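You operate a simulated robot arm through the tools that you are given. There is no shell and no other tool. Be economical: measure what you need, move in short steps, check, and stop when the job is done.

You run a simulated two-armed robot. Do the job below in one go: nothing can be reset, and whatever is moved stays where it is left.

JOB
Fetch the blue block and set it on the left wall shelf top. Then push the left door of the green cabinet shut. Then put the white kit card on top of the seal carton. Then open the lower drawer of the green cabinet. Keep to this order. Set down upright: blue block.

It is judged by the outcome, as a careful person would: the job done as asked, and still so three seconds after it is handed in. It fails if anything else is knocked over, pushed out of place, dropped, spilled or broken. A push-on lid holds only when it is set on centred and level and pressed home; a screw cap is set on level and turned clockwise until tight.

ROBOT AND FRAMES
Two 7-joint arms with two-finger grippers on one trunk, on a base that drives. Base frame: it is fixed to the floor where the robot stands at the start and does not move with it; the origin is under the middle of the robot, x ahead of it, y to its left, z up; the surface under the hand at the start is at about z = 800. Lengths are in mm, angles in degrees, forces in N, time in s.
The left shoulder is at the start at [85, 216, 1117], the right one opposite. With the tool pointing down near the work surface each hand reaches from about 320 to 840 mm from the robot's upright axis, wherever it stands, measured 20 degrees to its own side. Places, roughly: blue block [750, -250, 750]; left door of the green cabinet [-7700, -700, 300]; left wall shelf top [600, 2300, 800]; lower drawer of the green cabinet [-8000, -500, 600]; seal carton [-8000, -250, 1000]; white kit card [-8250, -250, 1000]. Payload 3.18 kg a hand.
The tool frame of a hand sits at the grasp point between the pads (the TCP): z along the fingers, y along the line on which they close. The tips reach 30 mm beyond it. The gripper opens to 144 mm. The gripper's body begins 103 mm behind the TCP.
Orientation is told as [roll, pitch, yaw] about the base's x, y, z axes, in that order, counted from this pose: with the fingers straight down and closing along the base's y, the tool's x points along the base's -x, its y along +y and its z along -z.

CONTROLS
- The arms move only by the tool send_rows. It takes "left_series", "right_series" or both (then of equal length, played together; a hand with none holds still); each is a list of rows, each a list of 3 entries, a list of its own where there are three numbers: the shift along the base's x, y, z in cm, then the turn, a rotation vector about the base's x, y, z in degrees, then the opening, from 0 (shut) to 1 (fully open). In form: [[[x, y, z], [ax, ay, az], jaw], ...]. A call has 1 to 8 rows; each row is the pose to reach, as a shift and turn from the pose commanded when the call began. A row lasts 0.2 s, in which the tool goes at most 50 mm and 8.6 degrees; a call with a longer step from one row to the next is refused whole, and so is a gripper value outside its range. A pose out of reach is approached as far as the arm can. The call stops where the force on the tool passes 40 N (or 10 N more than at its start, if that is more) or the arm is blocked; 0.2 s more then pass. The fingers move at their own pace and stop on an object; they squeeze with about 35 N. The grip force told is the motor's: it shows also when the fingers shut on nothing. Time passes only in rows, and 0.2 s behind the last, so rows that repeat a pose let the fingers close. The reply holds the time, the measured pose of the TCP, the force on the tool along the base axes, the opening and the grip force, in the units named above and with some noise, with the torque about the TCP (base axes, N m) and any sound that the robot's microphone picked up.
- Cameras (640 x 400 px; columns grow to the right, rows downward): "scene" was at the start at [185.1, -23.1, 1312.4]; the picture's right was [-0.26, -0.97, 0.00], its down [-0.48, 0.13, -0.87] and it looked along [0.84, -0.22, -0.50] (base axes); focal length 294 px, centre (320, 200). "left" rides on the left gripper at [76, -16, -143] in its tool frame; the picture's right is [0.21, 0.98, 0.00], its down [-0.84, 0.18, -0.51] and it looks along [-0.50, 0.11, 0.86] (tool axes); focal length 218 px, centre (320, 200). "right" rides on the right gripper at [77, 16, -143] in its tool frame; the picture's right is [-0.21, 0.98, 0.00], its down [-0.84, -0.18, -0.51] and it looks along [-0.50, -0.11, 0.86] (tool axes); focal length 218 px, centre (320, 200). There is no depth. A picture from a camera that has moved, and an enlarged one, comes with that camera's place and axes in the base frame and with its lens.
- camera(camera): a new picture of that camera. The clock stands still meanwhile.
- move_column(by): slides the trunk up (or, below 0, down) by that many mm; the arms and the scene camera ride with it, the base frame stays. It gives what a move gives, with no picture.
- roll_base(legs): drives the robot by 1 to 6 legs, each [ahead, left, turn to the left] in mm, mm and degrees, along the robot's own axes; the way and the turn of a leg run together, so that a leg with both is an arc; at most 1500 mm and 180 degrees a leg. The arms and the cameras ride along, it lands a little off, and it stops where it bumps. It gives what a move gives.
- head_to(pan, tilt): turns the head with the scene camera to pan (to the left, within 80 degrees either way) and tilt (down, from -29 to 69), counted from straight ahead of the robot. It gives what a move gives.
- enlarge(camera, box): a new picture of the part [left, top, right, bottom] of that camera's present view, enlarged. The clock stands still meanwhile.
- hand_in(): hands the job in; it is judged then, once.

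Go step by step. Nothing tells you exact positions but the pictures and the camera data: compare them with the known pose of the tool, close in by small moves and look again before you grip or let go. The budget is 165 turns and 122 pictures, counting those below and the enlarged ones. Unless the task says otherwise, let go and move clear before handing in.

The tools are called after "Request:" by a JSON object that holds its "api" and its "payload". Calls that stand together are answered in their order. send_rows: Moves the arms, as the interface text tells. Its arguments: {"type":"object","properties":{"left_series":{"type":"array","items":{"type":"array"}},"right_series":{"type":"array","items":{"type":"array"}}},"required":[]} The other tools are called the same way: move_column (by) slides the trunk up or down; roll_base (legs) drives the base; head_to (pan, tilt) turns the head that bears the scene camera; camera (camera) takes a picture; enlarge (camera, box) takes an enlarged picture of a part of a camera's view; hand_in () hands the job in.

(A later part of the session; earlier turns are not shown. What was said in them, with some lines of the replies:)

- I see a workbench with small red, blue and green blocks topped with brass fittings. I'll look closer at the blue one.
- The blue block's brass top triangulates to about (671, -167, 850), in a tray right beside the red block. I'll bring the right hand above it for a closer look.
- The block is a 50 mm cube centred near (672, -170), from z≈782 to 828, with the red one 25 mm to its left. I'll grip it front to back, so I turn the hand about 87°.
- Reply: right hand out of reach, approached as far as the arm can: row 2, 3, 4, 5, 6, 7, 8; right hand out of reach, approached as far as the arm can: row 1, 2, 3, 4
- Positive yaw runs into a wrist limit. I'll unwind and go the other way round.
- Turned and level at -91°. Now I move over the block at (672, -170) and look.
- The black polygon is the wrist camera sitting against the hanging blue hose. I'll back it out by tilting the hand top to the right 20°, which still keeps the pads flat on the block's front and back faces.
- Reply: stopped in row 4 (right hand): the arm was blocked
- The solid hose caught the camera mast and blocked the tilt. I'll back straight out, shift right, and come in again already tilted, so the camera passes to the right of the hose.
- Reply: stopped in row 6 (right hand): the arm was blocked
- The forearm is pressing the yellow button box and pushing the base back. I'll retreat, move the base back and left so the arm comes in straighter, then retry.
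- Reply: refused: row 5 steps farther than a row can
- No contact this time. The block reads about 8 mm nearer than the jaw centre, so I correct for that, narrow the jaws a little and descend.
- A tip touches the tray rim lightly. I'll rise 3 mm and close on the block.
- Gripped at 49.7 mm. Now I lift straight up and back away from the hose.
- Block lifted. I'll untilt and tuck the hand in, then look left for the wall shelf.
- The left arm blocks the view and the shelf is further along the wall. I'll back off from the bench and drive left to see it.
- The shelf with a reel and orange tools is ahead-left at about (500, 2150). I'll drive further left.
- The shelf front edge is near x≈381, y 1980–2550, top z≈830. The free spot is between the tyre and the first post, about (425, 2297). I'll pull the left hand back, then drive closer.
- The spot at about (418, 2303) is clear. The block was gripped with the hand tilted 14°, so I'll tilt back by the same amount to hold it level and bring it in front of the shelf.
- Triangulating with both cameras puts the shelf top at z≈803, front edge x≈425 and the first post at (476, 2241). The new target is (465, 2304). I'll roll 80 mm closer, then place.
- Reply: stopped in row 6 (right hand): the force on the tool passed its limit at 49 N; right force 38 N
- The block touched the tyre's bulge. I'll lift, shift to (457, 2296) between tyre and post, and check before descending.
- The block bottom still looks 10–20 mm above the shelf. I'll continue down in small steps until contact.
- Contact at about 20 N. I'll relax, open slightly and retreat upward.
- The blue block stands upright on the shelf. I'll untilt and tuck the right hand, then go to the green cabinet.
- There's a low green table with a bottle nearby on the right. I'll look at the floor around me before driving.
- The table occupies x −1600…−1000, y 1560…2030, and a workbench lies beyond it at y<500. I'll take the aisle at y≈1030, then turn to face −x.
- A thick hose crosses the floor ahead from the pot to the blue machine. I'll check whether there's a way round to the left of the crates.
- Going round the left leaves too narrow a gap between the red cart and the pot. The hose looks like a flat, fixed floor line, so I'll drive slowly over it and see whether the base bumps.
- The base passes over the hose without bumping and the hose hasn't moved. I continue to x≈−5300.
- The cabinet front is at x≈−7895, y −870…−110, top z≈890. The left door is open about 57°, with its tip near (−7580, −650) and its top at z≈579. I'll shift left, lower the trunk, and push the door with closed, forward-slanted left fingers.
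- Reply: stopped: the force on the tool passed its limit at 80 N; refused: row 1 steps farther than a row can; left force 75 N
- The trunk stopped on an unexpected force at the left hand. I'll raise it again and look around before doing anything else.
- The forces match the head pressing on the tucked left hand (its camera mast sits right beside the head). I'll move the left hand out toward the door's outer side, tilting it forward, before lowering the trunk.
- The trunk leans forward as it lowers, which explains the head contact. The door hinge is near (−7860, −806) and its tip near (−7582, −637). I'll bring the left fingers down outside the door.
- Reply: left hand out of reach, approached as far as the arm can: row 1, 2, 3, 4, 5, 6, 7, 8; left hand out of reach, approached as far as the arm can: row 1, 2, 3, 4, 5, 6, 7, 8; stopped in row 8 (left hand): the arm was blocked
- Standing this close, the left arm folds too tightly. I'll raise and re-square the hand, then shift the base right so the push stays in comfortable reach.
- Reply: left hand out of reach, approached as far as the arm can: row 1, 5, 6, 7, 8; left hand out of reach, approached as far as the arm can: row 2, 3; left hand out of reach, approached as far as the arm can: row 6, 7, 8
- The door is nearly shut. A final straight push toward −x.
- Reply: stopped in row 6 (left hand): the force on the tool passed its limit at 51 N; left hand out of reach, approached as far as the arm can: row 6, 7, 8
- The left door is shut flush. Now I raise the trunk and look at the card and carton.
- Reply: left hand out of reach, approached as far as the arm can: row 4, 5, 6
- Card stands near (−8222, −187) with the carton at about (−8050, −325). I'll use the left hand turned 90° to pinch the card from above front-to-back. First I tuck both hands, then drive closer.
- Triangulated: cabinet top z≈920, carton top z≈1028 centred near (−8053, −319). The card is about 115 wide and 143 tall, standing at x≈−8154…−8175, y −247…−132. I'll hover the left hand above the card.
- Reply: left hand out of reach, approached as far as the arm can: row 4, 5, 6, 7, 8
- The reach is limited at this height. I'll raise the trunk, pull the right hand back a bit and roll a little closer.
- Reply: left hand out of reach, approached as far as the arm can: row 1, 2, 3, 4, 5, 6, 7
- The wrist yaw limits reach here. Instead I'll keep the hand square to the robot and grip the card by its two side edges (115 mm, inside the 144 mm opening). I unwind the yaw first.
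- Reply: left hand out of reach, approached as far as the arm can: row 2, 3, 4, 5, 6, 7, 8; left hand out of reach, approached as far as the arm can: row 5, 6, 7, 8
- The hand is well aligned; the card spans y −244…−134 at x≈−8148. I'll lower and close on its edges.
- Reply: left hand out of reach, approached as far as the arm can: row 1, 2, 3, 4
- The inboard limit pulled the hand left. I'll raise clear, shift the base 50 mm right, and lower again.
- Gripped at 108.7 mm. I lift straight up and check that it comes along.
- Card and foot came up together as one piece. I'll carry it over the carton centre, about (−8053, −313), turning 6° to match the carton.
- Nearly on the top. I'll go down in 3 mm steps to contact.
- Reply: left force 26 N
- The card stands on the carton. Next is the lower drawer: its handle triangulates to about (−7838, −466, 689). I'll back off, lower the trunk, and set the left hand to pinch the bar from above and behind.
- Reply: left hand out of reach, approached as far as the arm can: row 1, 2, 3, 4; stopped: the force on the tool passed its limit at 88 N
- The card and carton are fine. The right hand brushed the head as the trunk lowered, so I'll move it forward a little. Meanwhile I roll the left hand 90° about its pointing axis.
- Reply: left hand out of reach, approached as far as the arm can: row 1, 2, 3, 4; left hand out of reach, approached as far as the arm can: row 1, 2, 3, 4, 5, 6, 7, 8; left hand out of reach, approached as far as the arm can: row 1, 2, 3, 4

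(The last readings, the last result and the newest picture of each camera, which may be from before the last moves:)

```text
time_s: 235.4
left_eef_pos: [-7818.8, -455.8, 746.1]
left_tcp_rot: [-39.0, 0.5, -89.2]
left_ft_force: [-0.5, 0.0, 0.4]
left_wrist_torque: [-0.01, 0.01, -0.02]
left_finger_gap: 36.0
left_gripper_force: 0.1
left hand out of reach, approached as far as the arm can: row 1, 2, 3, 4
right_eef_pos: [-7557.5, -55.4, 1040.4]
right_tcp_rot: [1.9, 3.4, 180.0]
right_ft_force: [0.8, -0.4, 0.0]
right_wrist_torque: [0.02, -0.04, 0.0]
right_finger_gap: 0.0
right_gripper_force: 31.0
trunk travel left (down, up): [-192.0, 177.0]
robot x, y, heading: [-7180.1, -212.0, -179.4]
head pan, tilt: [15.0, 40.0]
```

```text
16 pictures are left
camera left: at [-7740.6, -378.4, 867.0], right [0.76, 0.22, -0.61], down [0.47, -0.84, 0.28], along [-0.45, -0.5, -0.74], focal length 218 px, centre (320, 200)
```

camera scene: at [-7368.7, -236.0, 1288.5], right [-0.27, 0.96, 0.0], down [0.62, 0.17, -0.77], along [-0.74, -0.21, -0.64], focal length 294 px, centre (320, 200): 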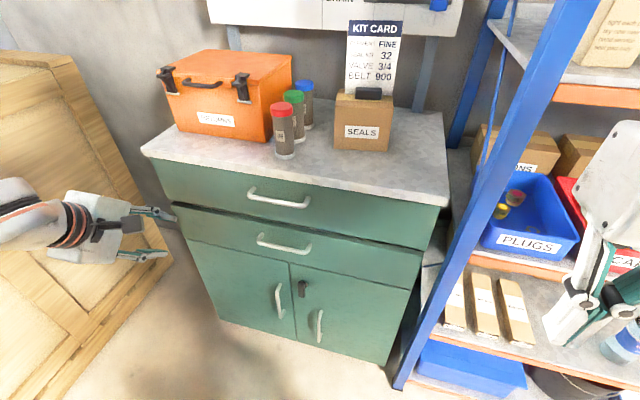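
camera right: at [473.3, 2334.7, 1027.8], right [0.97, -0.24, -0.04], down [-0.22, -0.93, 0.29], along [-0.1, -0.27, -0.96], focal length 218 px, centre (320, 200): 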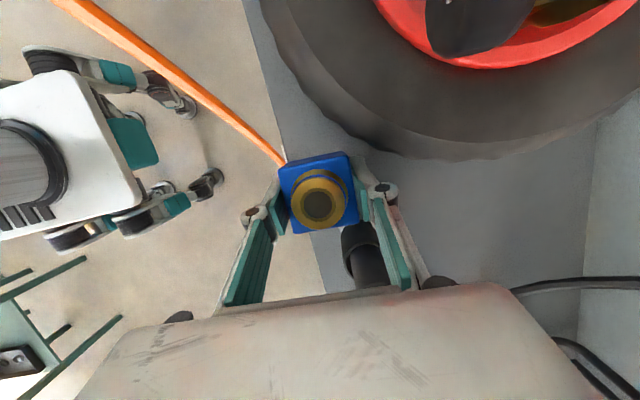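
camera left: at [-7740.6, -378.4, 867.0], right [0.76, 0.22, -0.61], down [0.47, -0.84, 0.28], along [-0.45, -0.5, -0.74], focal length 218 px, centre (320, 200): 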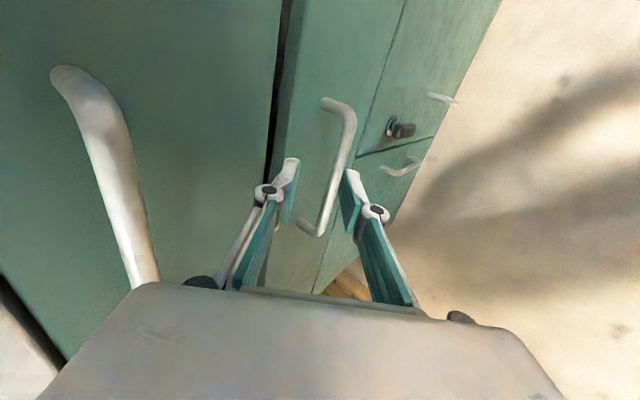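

The arm is at its limit going lower, so I'll back the hand off slightly and lower the trunk for better reach.

Request:
{"api": "send_rows", "payload": {"left_series": [[[2, 0, 3], [0, 0, 0], 0.25], [[4, 0, 6], [0, 0, 0], 0.25]]}}

Request:
{"api": "move_column", "payload": {"by": -90}}

Request:
{"api": "camera", "payload": {"camera": "left"}}

```text
time_s: 236.1
left_eef_pos: [-7778.8, -455.2, 807.2]
left_tcp_rot: [-40.1, 0.7, -89.3]
left_ft_force: [0.3, 0.0, 0.6]
left_wrist_torque: [0.0, -0.01, 0.0]
left_finger_gap: 35.9
left_gripper_force: 0.1
right_eef_pos: [-7557.1, -55.3, 1040.8]
right_tcp_rot: [1.9, 3.3, 179.9]
right_ft_force: [-0.3, -0.8, 0.4]
right_wrist_torque: [0.02, 0.03, 0.01]
right_finger_gap: 0.0
right_gripper_force: 30.8
trunk travel left (down, up): [-192.0, 177.0]
robot x, y, heading: [-7187.3, -213.7, -179.3]
head pan, tilt: [15.0, 40.0]
```

```text
time_s: 237.3
left_eef_pos: [-7742.6, -453.8, 617.9]
left_tcp_rot: [-27.6, 0.5, -89.2]
left_ft_force: [0.4, -0.3, 0.6]
left_wrist_torque: [0.01, -0.01, 0.01]
left_finger_gap: 36.0
left_gripper_force: 0.1
right_eef_pos: [-7559.2, -54.1, 950.9]
right_tcp_rot: [1.7, 3.2, 179.8]
right_ft_force: [0.6, 0.3, 0.4]
right_wrist_torque: [-0.02, 0.06, -0.04]
right_finger_gap: 0.2
right_gripper_force: 30.5
trunk travel left (down, up): [-102.0, 267.0]
robot x, y, heading: [-7186.4, -209.8, -179.4]
head pan, tilt: [15.0, 40.0]
```

```text
15 pictures are left
camera left: at [-7691.2, -377.2, 753.3], right [0.86, 0.22, -0.45], down [0.41, -0.84, 0.36], along [-0.3, -0.49, -0.82], focal length 218 px, centre (320, 200)
```

left: 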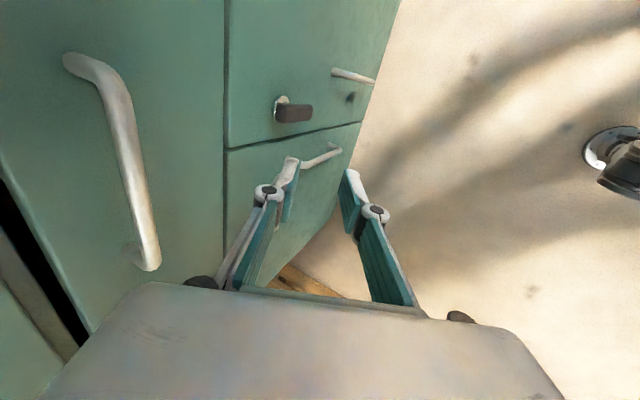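

Request:
{"api": "send_rows", "payload": {"left_series": [[[0.5, 0, 4], [0, 4, 0], 0.25], [[0.5, 0, 8], [0, 8, 0], 0.25], [[-1, -0.5, 12], [0, 12.4, 0], 0.25], [[-5, -0.9, 12.5], [0, 12.4, 0], 0.25], [[-5, -0.9, 12.5], [0, 12.4, 0], 0.25]]}}

Request:
{"api": "camera", "payload": {"camera": "left"}}

```text
time_s: 238.5
left_eef_pos: [-7791.1, -465.1, 744.1]
left_tcp_rot: [-39.9, 0.7, -89.3]
left_ft_force: [-0.5, -0.5, 0.9]
left_wrist_torque: [0.01, 0.01, 0.0]
left_finger_gap: 36.1
left_gripper_force: 0.0
left hand out of reach, approached as far as the arm can: row 1, 2, 3
right_eef_pos: [-7558.4, -53.4, 951.1]
right_tcp_rot: [1.7, 3.3, 179.9]
right_ft_force: [0.2, 0.0, 0.6]
right_wrist_torque: [0.0, 0.0, -0.01]
right_finger_gap: 0.0
right_gripper_force: 31.1
trunk travel left (down, up): [-102.0, 267.0]
robot x, y, heading: [-7186.2, -208.8, -179.1]
head pan, tilt: [15.0, 40.0]
```

```text
14 pictures are left
camera left: at [-7713.2, -388.2, 863.5], right [0.75, 0.22, -0.63], down [0.47, -0.84, 0.26], along [-0.47, -0.49, -0.73], focal length 218 px, centre (320, 200)
```

left: 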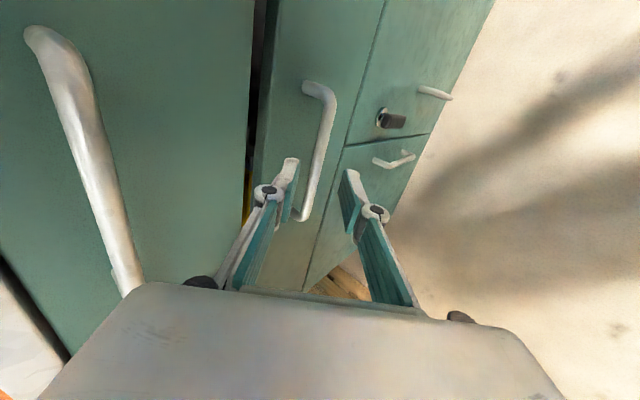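

Well aligned: the bar lies between the fingers. I advance along the finger direction by about 50 mm.

Request:
{"api": "send_rows", "payload": {"left_series": [[[-1.2, 0, -1.4], [0, 0, 0], 0.25], [[-2.4, 0, -2.8], [0, 0, 0], 0.25], [[-3.2, 0, -3.9], [0, 0, 0], 0.25], [[-3.2, 0, -3.9], [0, 0, 0], 0.25]]}}

Request:
{"api": "camera", "payload": {"camera": "left"}}

```text
time_s: 239.5
left_eef_pos: [-7825.4, -464.0, 705.2]
left_tcp_rot: [-39.4, 0.5, -89.3]
left_ft_force: [0.0, -0.1, 0.6]
left_wrist_torque: [0.0, 0.01, 0.0]
left_finger_gap: 35.8
left_gripper_force: 0.1
right_eef_pos: [-7559.9, -54.4, 950.4]
right_tcp_rot: [1.7, 3.3, 180.0]
right_ft_force: [0.7, -0.2, -0.4]
right_wrist_torque: [0.0, 0.0, 0.0]
right_finger_gap: 0.0
right_gripper_force: 30.6
trunk travel left (down, up): [-102.0, 267.0]
robot x, y, heading: [-7185.7, -210.5, -179.6]
head pan, tilt: [15.0, 40.0]
```

```text
13 pictures are left
camera left: at [-7747.5, -386.4, 826.7], right [0.75, 0.22, -0.62], down [0.47, -0.84, 0.27], along [-0.46, -0.49, -0.74], focal length 218 px, centre (320, 200)
```

left: 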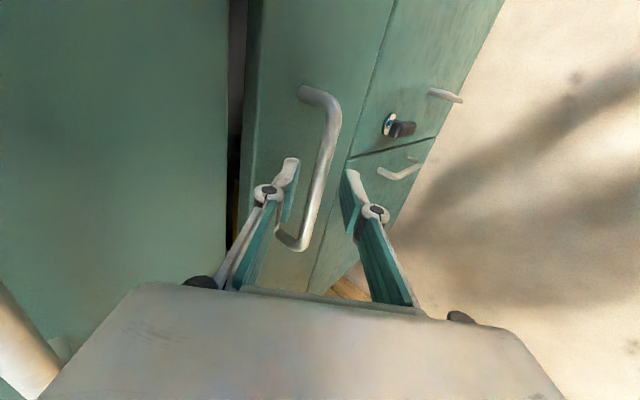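

Request:
{"api": "send_rows", "payload": {"left_series": [[[-0.3, 0, -0.4], [0, 0, 0], 0.25], [[-0.4, 0, -0.6], [0, 0, 0], 0.15], [[-0.4, 0, -0.6], [0, 0, 0], 0.05], [[-0.4, 0, -0.6], [0, 0, 0], 0], [[-0.4, 0, -0.6], [0, 0, 0], 0]]}}

Request:
{"api": "camera", "payload": {"camera": "left"}}

```text
time_s: 240.7
left_eef_pos: [-7831.4, -463.8, 700.6]
left_tcp_rot: [-39.4, 0.5, -89.3]
left_ft_force: [-1.8, -0.9, 1.1]
left_wrist_torque: [-0.24, 0.06, -0.33]
left_finger_gap: 11.2
left_gripper_force: 41.1
left hand out of reach, approached as far as the arm can: row 1, 2, 3, 4, 5
right_eef_pos: [-7560.0, -54.6, 949.3]
right_tcp_rot: [1.7, 3.4, 179.9]
right_ft_force: [-0.1, 0.0, 0.2]
right_wrist_torque: [-0.03, -0.02, 0.01]
right_finger_gap: 0.2
right_gripper_force: 31.1
trunk travel left (down, up): [-102.0, 267.0]
robot x, y, heading: [-7188.6, -213.1, -179.3]
head pan, tilt: [15.0, 40.0]
```

```text
12 pictures are left
camera left: at [-7753.4, -385.6, 821.9], right [0.75, 0.22, -0.62], down [0.47, -0.84, 0.27], along [-0.46, -0.49, -0.74], focal length 218 px, centre (320, 200)
```

left: 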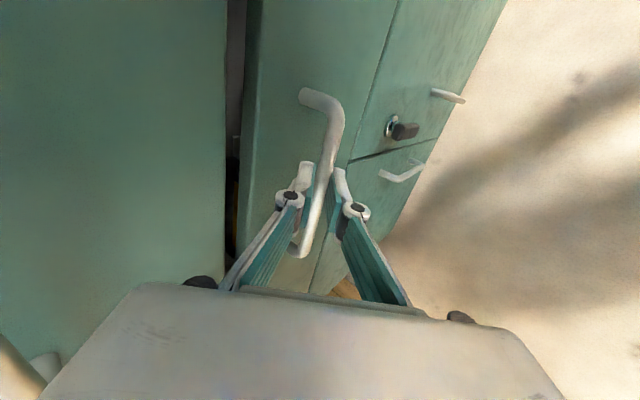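

The bar is gripped (11 mm). I pull by rolling the base back.

Request:
{"api": "roll_base", "payload": {"legs": [[-100, 0, 0]]}}

Request:
{"api": "camera", "payload": {"camera": "left"}}

```text
time_s: 241.8
left_eef_pos: [-7731.7, -462.3, 700.9]
left_tcp_rot: [-39.4, 0.5, -89.2]
left_ft_force: [0.0, -5.7, 2.2]
left_wrist_torque: [-0.24, 0.08, -0.49]
left_finger_gap: 11.0
left_gripper_force: 41.8
right_eef_pos: [-7459.8, -53.5, 949.4]
right_tcp_rot: [1.8, 3.4, 179.9]
right_ft_force: [-1.3, -0.7, 0.9]
right_wrist_torque: [0.0, -0.01, -0.01]
right_finger_gap: 0.0
right_gripper_force: 30.5
trunk travel left (down, up): [-102.0, 267.0]
robot x, y, heading: [-7088.0, -211.6, -179.4]
head pan, tilt: [15.0, 40.0]
```

```text
11 pictures are left
camera left: at [-7654.3, -385.3, 821.9], right [0.75, 0.23, -0.62], down [0.47, -0.84, 0.27], along [-0.46, -0.5, -0.74], focal length 218 px, centre (320, 200)
```

left: 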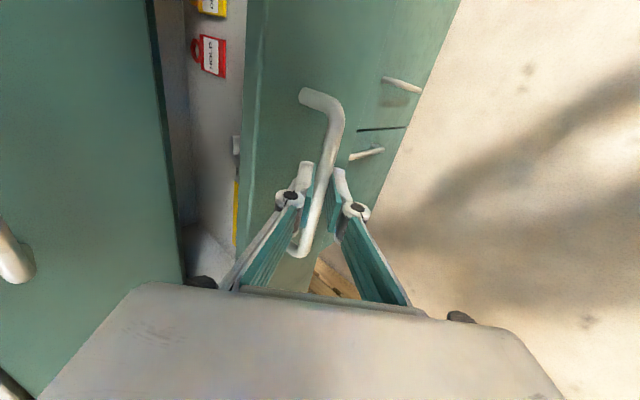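

The drawer is coming out. I pull further.

Request:
{"api": "roll_base", "payload": {"legs": [[-130, 0, 0]]}}

Request:
{"api": "camera", "payload": {"camera": "scene"}}

```text
time_s: 243.1
left_eef_pos: [-7603.3, -461.5, 700.8]
left_tcp_rot: [-39.3, 0.5, -89.0]
left_ft_force: [-1.2, -0.1, 1.2]
left_wrist_torque: [-0.13, 0.13, -0.7]
left_finger_gap: 11.1
left_gripper_force: 40.8
right_eef_pos: [-7331.9, -52.2, 950.2]
right_tcp_rot: [1.7, 3.4, -179.8]
right_ft_force: [-0.4, -0.2, -0.6]
right_wrist_torque: [0.03, 0.0, -0.01]
right_finger_gap: 0.0
right_gripper_force: 30.4
trunk travel left (down, up): [-102.0, 267.0]
robot x, y, heading: [-6960.7, -210.8, -179.2]
head pan, tilt: [15.0, 40.0]
```

```text
10 pictures are left
camera scene: at [-7234.1, -235.0, 1183.7], right [-0.27, 0.96, 0.0], down [0.62, 0.18, -0.77], along [-0.74, -0.21, -0.64], focal length 294 px, centre (320, 200)
```

scene: 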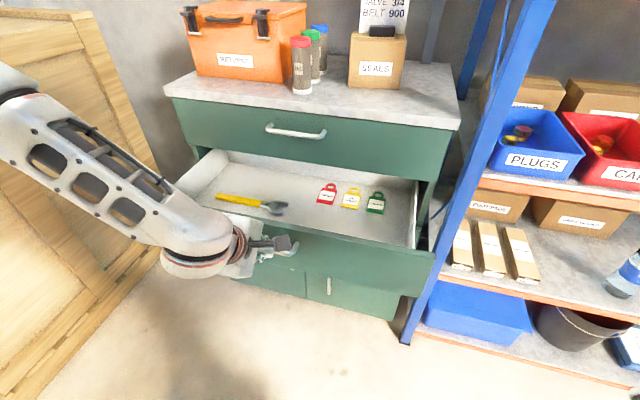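

Request:
{"api": "roll_base", "payload": {"legs": [[-50, 0, 0]]}}

```text
time_s: 244.1
left_eef_pos: [-7556.4, -462.7, 700.7]
left_tcp_rot: [-39.4, 0.5, -88.8]
left_ft_force: [0.5, -5.4, 0.3]
left_wrist_torque: [-0.38, 0.04, -0.54]
left_finger_gap: 11.3
left_gripper_force: 41.6
right_eef_pos: [-7284.1, -52.6, 950.1]
right_tcp_rot: [1.8, 3.4, -179.9]
right_ft_force: [-0.5, -0.5, -0.2]
right_wrist_torque: [-0.01, 0.0, 0.02]
right_finger_gap: 0.0
right_gripper_force: 30.3
trunk travel left (down, up): [-102.0, 267.0]
robot x, y, heading: [-6908.2, -209.0, -179.3]
head pan, tilt: [15.0, 40.0]
```

The drawer is open about 275 mm. I release and withdraw along the finger axis.

Request:
{"api": "send_rows", "payload": {"left_series": [[[0, 0, 0], [0, 0, 0], 0.15], [[0, 0, 0], [0, 0, 0], 0.25], [[0, 0, 0], [0, 0, 0], 0.25], [[1.3, 0, 1.5], [0, 0, 0], 0.25], [[2.6, 0, 3.1], [0, 0, 0], 0.25], [[4.5, 0, 5.4], [0, 0, 0], 0.25], [[6, 0, 8], [0, 0, 0], 0.25], [[7, 0, 11], [0, 0, 0], 0.25]]}}

Request:
{"api": "camera", "payload": {"camera": "scene"}}

Request:
{"api": "camera", "payload": {"camera": "left"}}

```text
time_s: 245.8
left_eef_pos: [-7487.3, -462.5, 814.5]
left_tcp_rot: [-39.4, 0.6, -89.0]
left_ft_force: [1.1, 0.4, 0.3]
left_wrist_torque: [0.01, -0.01, 0.03]
left_finger_gap: 36.1
left_gripper_force: 0.0
right_eef_pos: [-7284.8, -52.1, 949.3]
right_tcp_rot: [1.7, 3.3, -179.8]
right_ft_force: [0.5, 1.3, -0.2]
right_wrist_torque: [0.0, -0.01, 0.0]
right_finger_gap: 0.0
right_gripper_force: 30.5
trunk travel left (down, up): [-102.0, 267.0]
robot x, y, heading: [-6910.6, -210.7, -179.1]
head pan, tilt: [15.0, 40.0]
```

```text
9 pictures are left
camera scene: at [-7185.0, -234.1, 1184.0], right [-0.27, 0.96, 0.0], down [0.62, 0.18, -0.77], along [-0.74, -0.21, -0.64], focal length 294 px, centre (320, 200)
```

scene: 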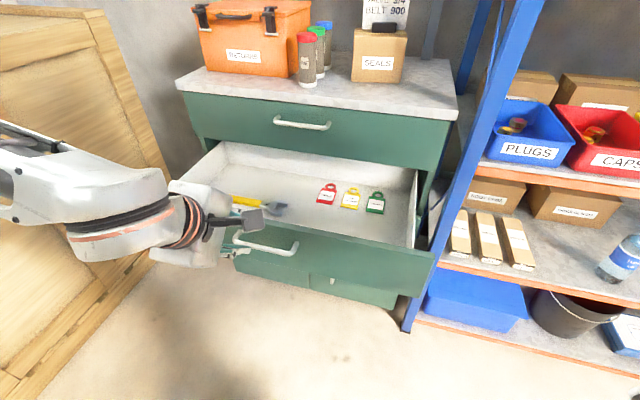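

```text
8 pictures are left
camera left: at [-7409.6, -384.3, 933.9], right [0.75, 0.23, -0.62], down [0.48, -0.84, 0.27], along [-0.46, -0.5, -0.74], focal length 218 px, centre (320, 200)
```

left: 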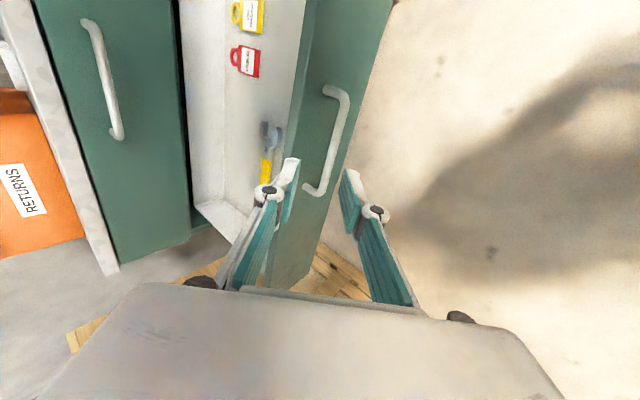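

The hand is clear of the handle. I'll move it higher and take a final look at the card and doors.

Request:
{"api": "send_rows", "payload": {"left_series": [[[2, 0, 3], [0, 0, 0], 0.25], [[4, 0, 6], [0, 0, 0], 0.25], [[6, 0, 8], [0, 0, 0], 0.25]]}}

Request:
{"api": "head_to", "payload": {"pan": 15, "tilt": 28}}

Request:
{"api": "camera", "payload": {"camera": "scene"}}

```text
time_s: 246.7
left_eef_pos: [-7472.2, -455.6, 908.6]
left_tcp_rot: [-39.4, 0.5, -88.9]
left_ft_force: [-0.7, -0.3, -0.7]
left_wrist_torque: [-0.04, -0.02, 0.0]
left_finger_gap: 35.7
left_gripper_force: 0.1
left hand out of reach, approached as far as the arm can: row 1, 2, 3
right_eef_pos: [-7284.1, -51.2, 949.3]
right_tcp_rot: [1.8, 3.3, -180.0]
right_ft_force: [-0.3, 0.3, 1.3]
right_wrist_torque: [0.03, 0.04, 0.02]
right_finger_gap: 0.0
right_gripper_force: 31.0
trunk travel left (down, up): [-102.0, 267.0]
robot x, y, heading: [-6908.2, -208.6, -179.3]
head pan, tilt: [15.0, 40.0]
```

```text
time_s: 247.4
left_eef_pos: [-7472.1, -456.2, 907.4]
left_tcp_rot: [-39.4, 0.6, -88.9]
left_ft_force: [0.7, -0.4, 0.0]
left_wrist_torque: [0.0, 0.05, -0.02]
left_finger_gap: 36.0
left_gripper_force: 0.0
right_eef_pos: [-7284.3, -51.4, 949.6]
right_tcp_rot: [1.8, 3.5, -180.0]
right_ft_force: [-0.7, -0.1, -0.4]
right_wrist_torque: [-0.02, 0.01, -0.01]
right_finger_gap: 0.0
right_gripper_force: 30.6
trunk travel left (down, up): [-102.0, 267.0]
robot x, y, heading: [-6911.7, -207.5, -179.2]
head pan, tilt: [15.0, 28.0]
```

```text
7 pictures are left
camera scene: at [-7191.5, -236.1, 1202.2], right [-0.27, 0.96, 0.0], down [0.45, 0.13, -0.88], along [-0.85, -0.24, -0.47], focal length 294 px, centre (320, 200)
```

scene: 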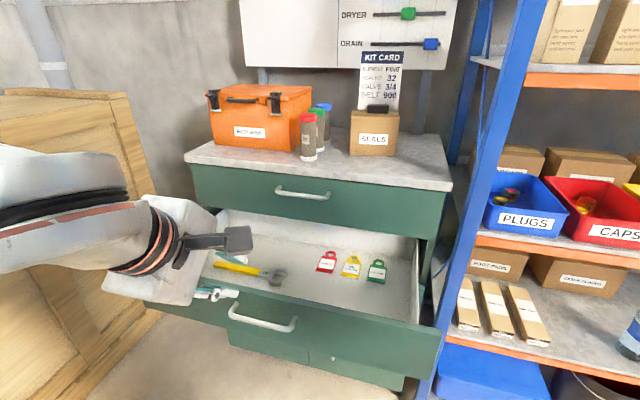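

The card stands on the carton, the lower drawer is open, the doors are shut and both hands are clear. I'm handing the job in.

Request:
{"api": "hand_in", "payload": {}}

```text
The job is handed in.
```

I did all four steps in order and handed the job in. The blue block is upright on the left wall shelf, and the left cabinet door is shut. The kit card is standing on the seal carton, and the lower drawer is open about 275 mm.

While fetching and placing the block, the right arm pressed against the hanging hose, the yellow button box and the tyre on the shelf. Nothing looked moved in the pictures I took afterwards.
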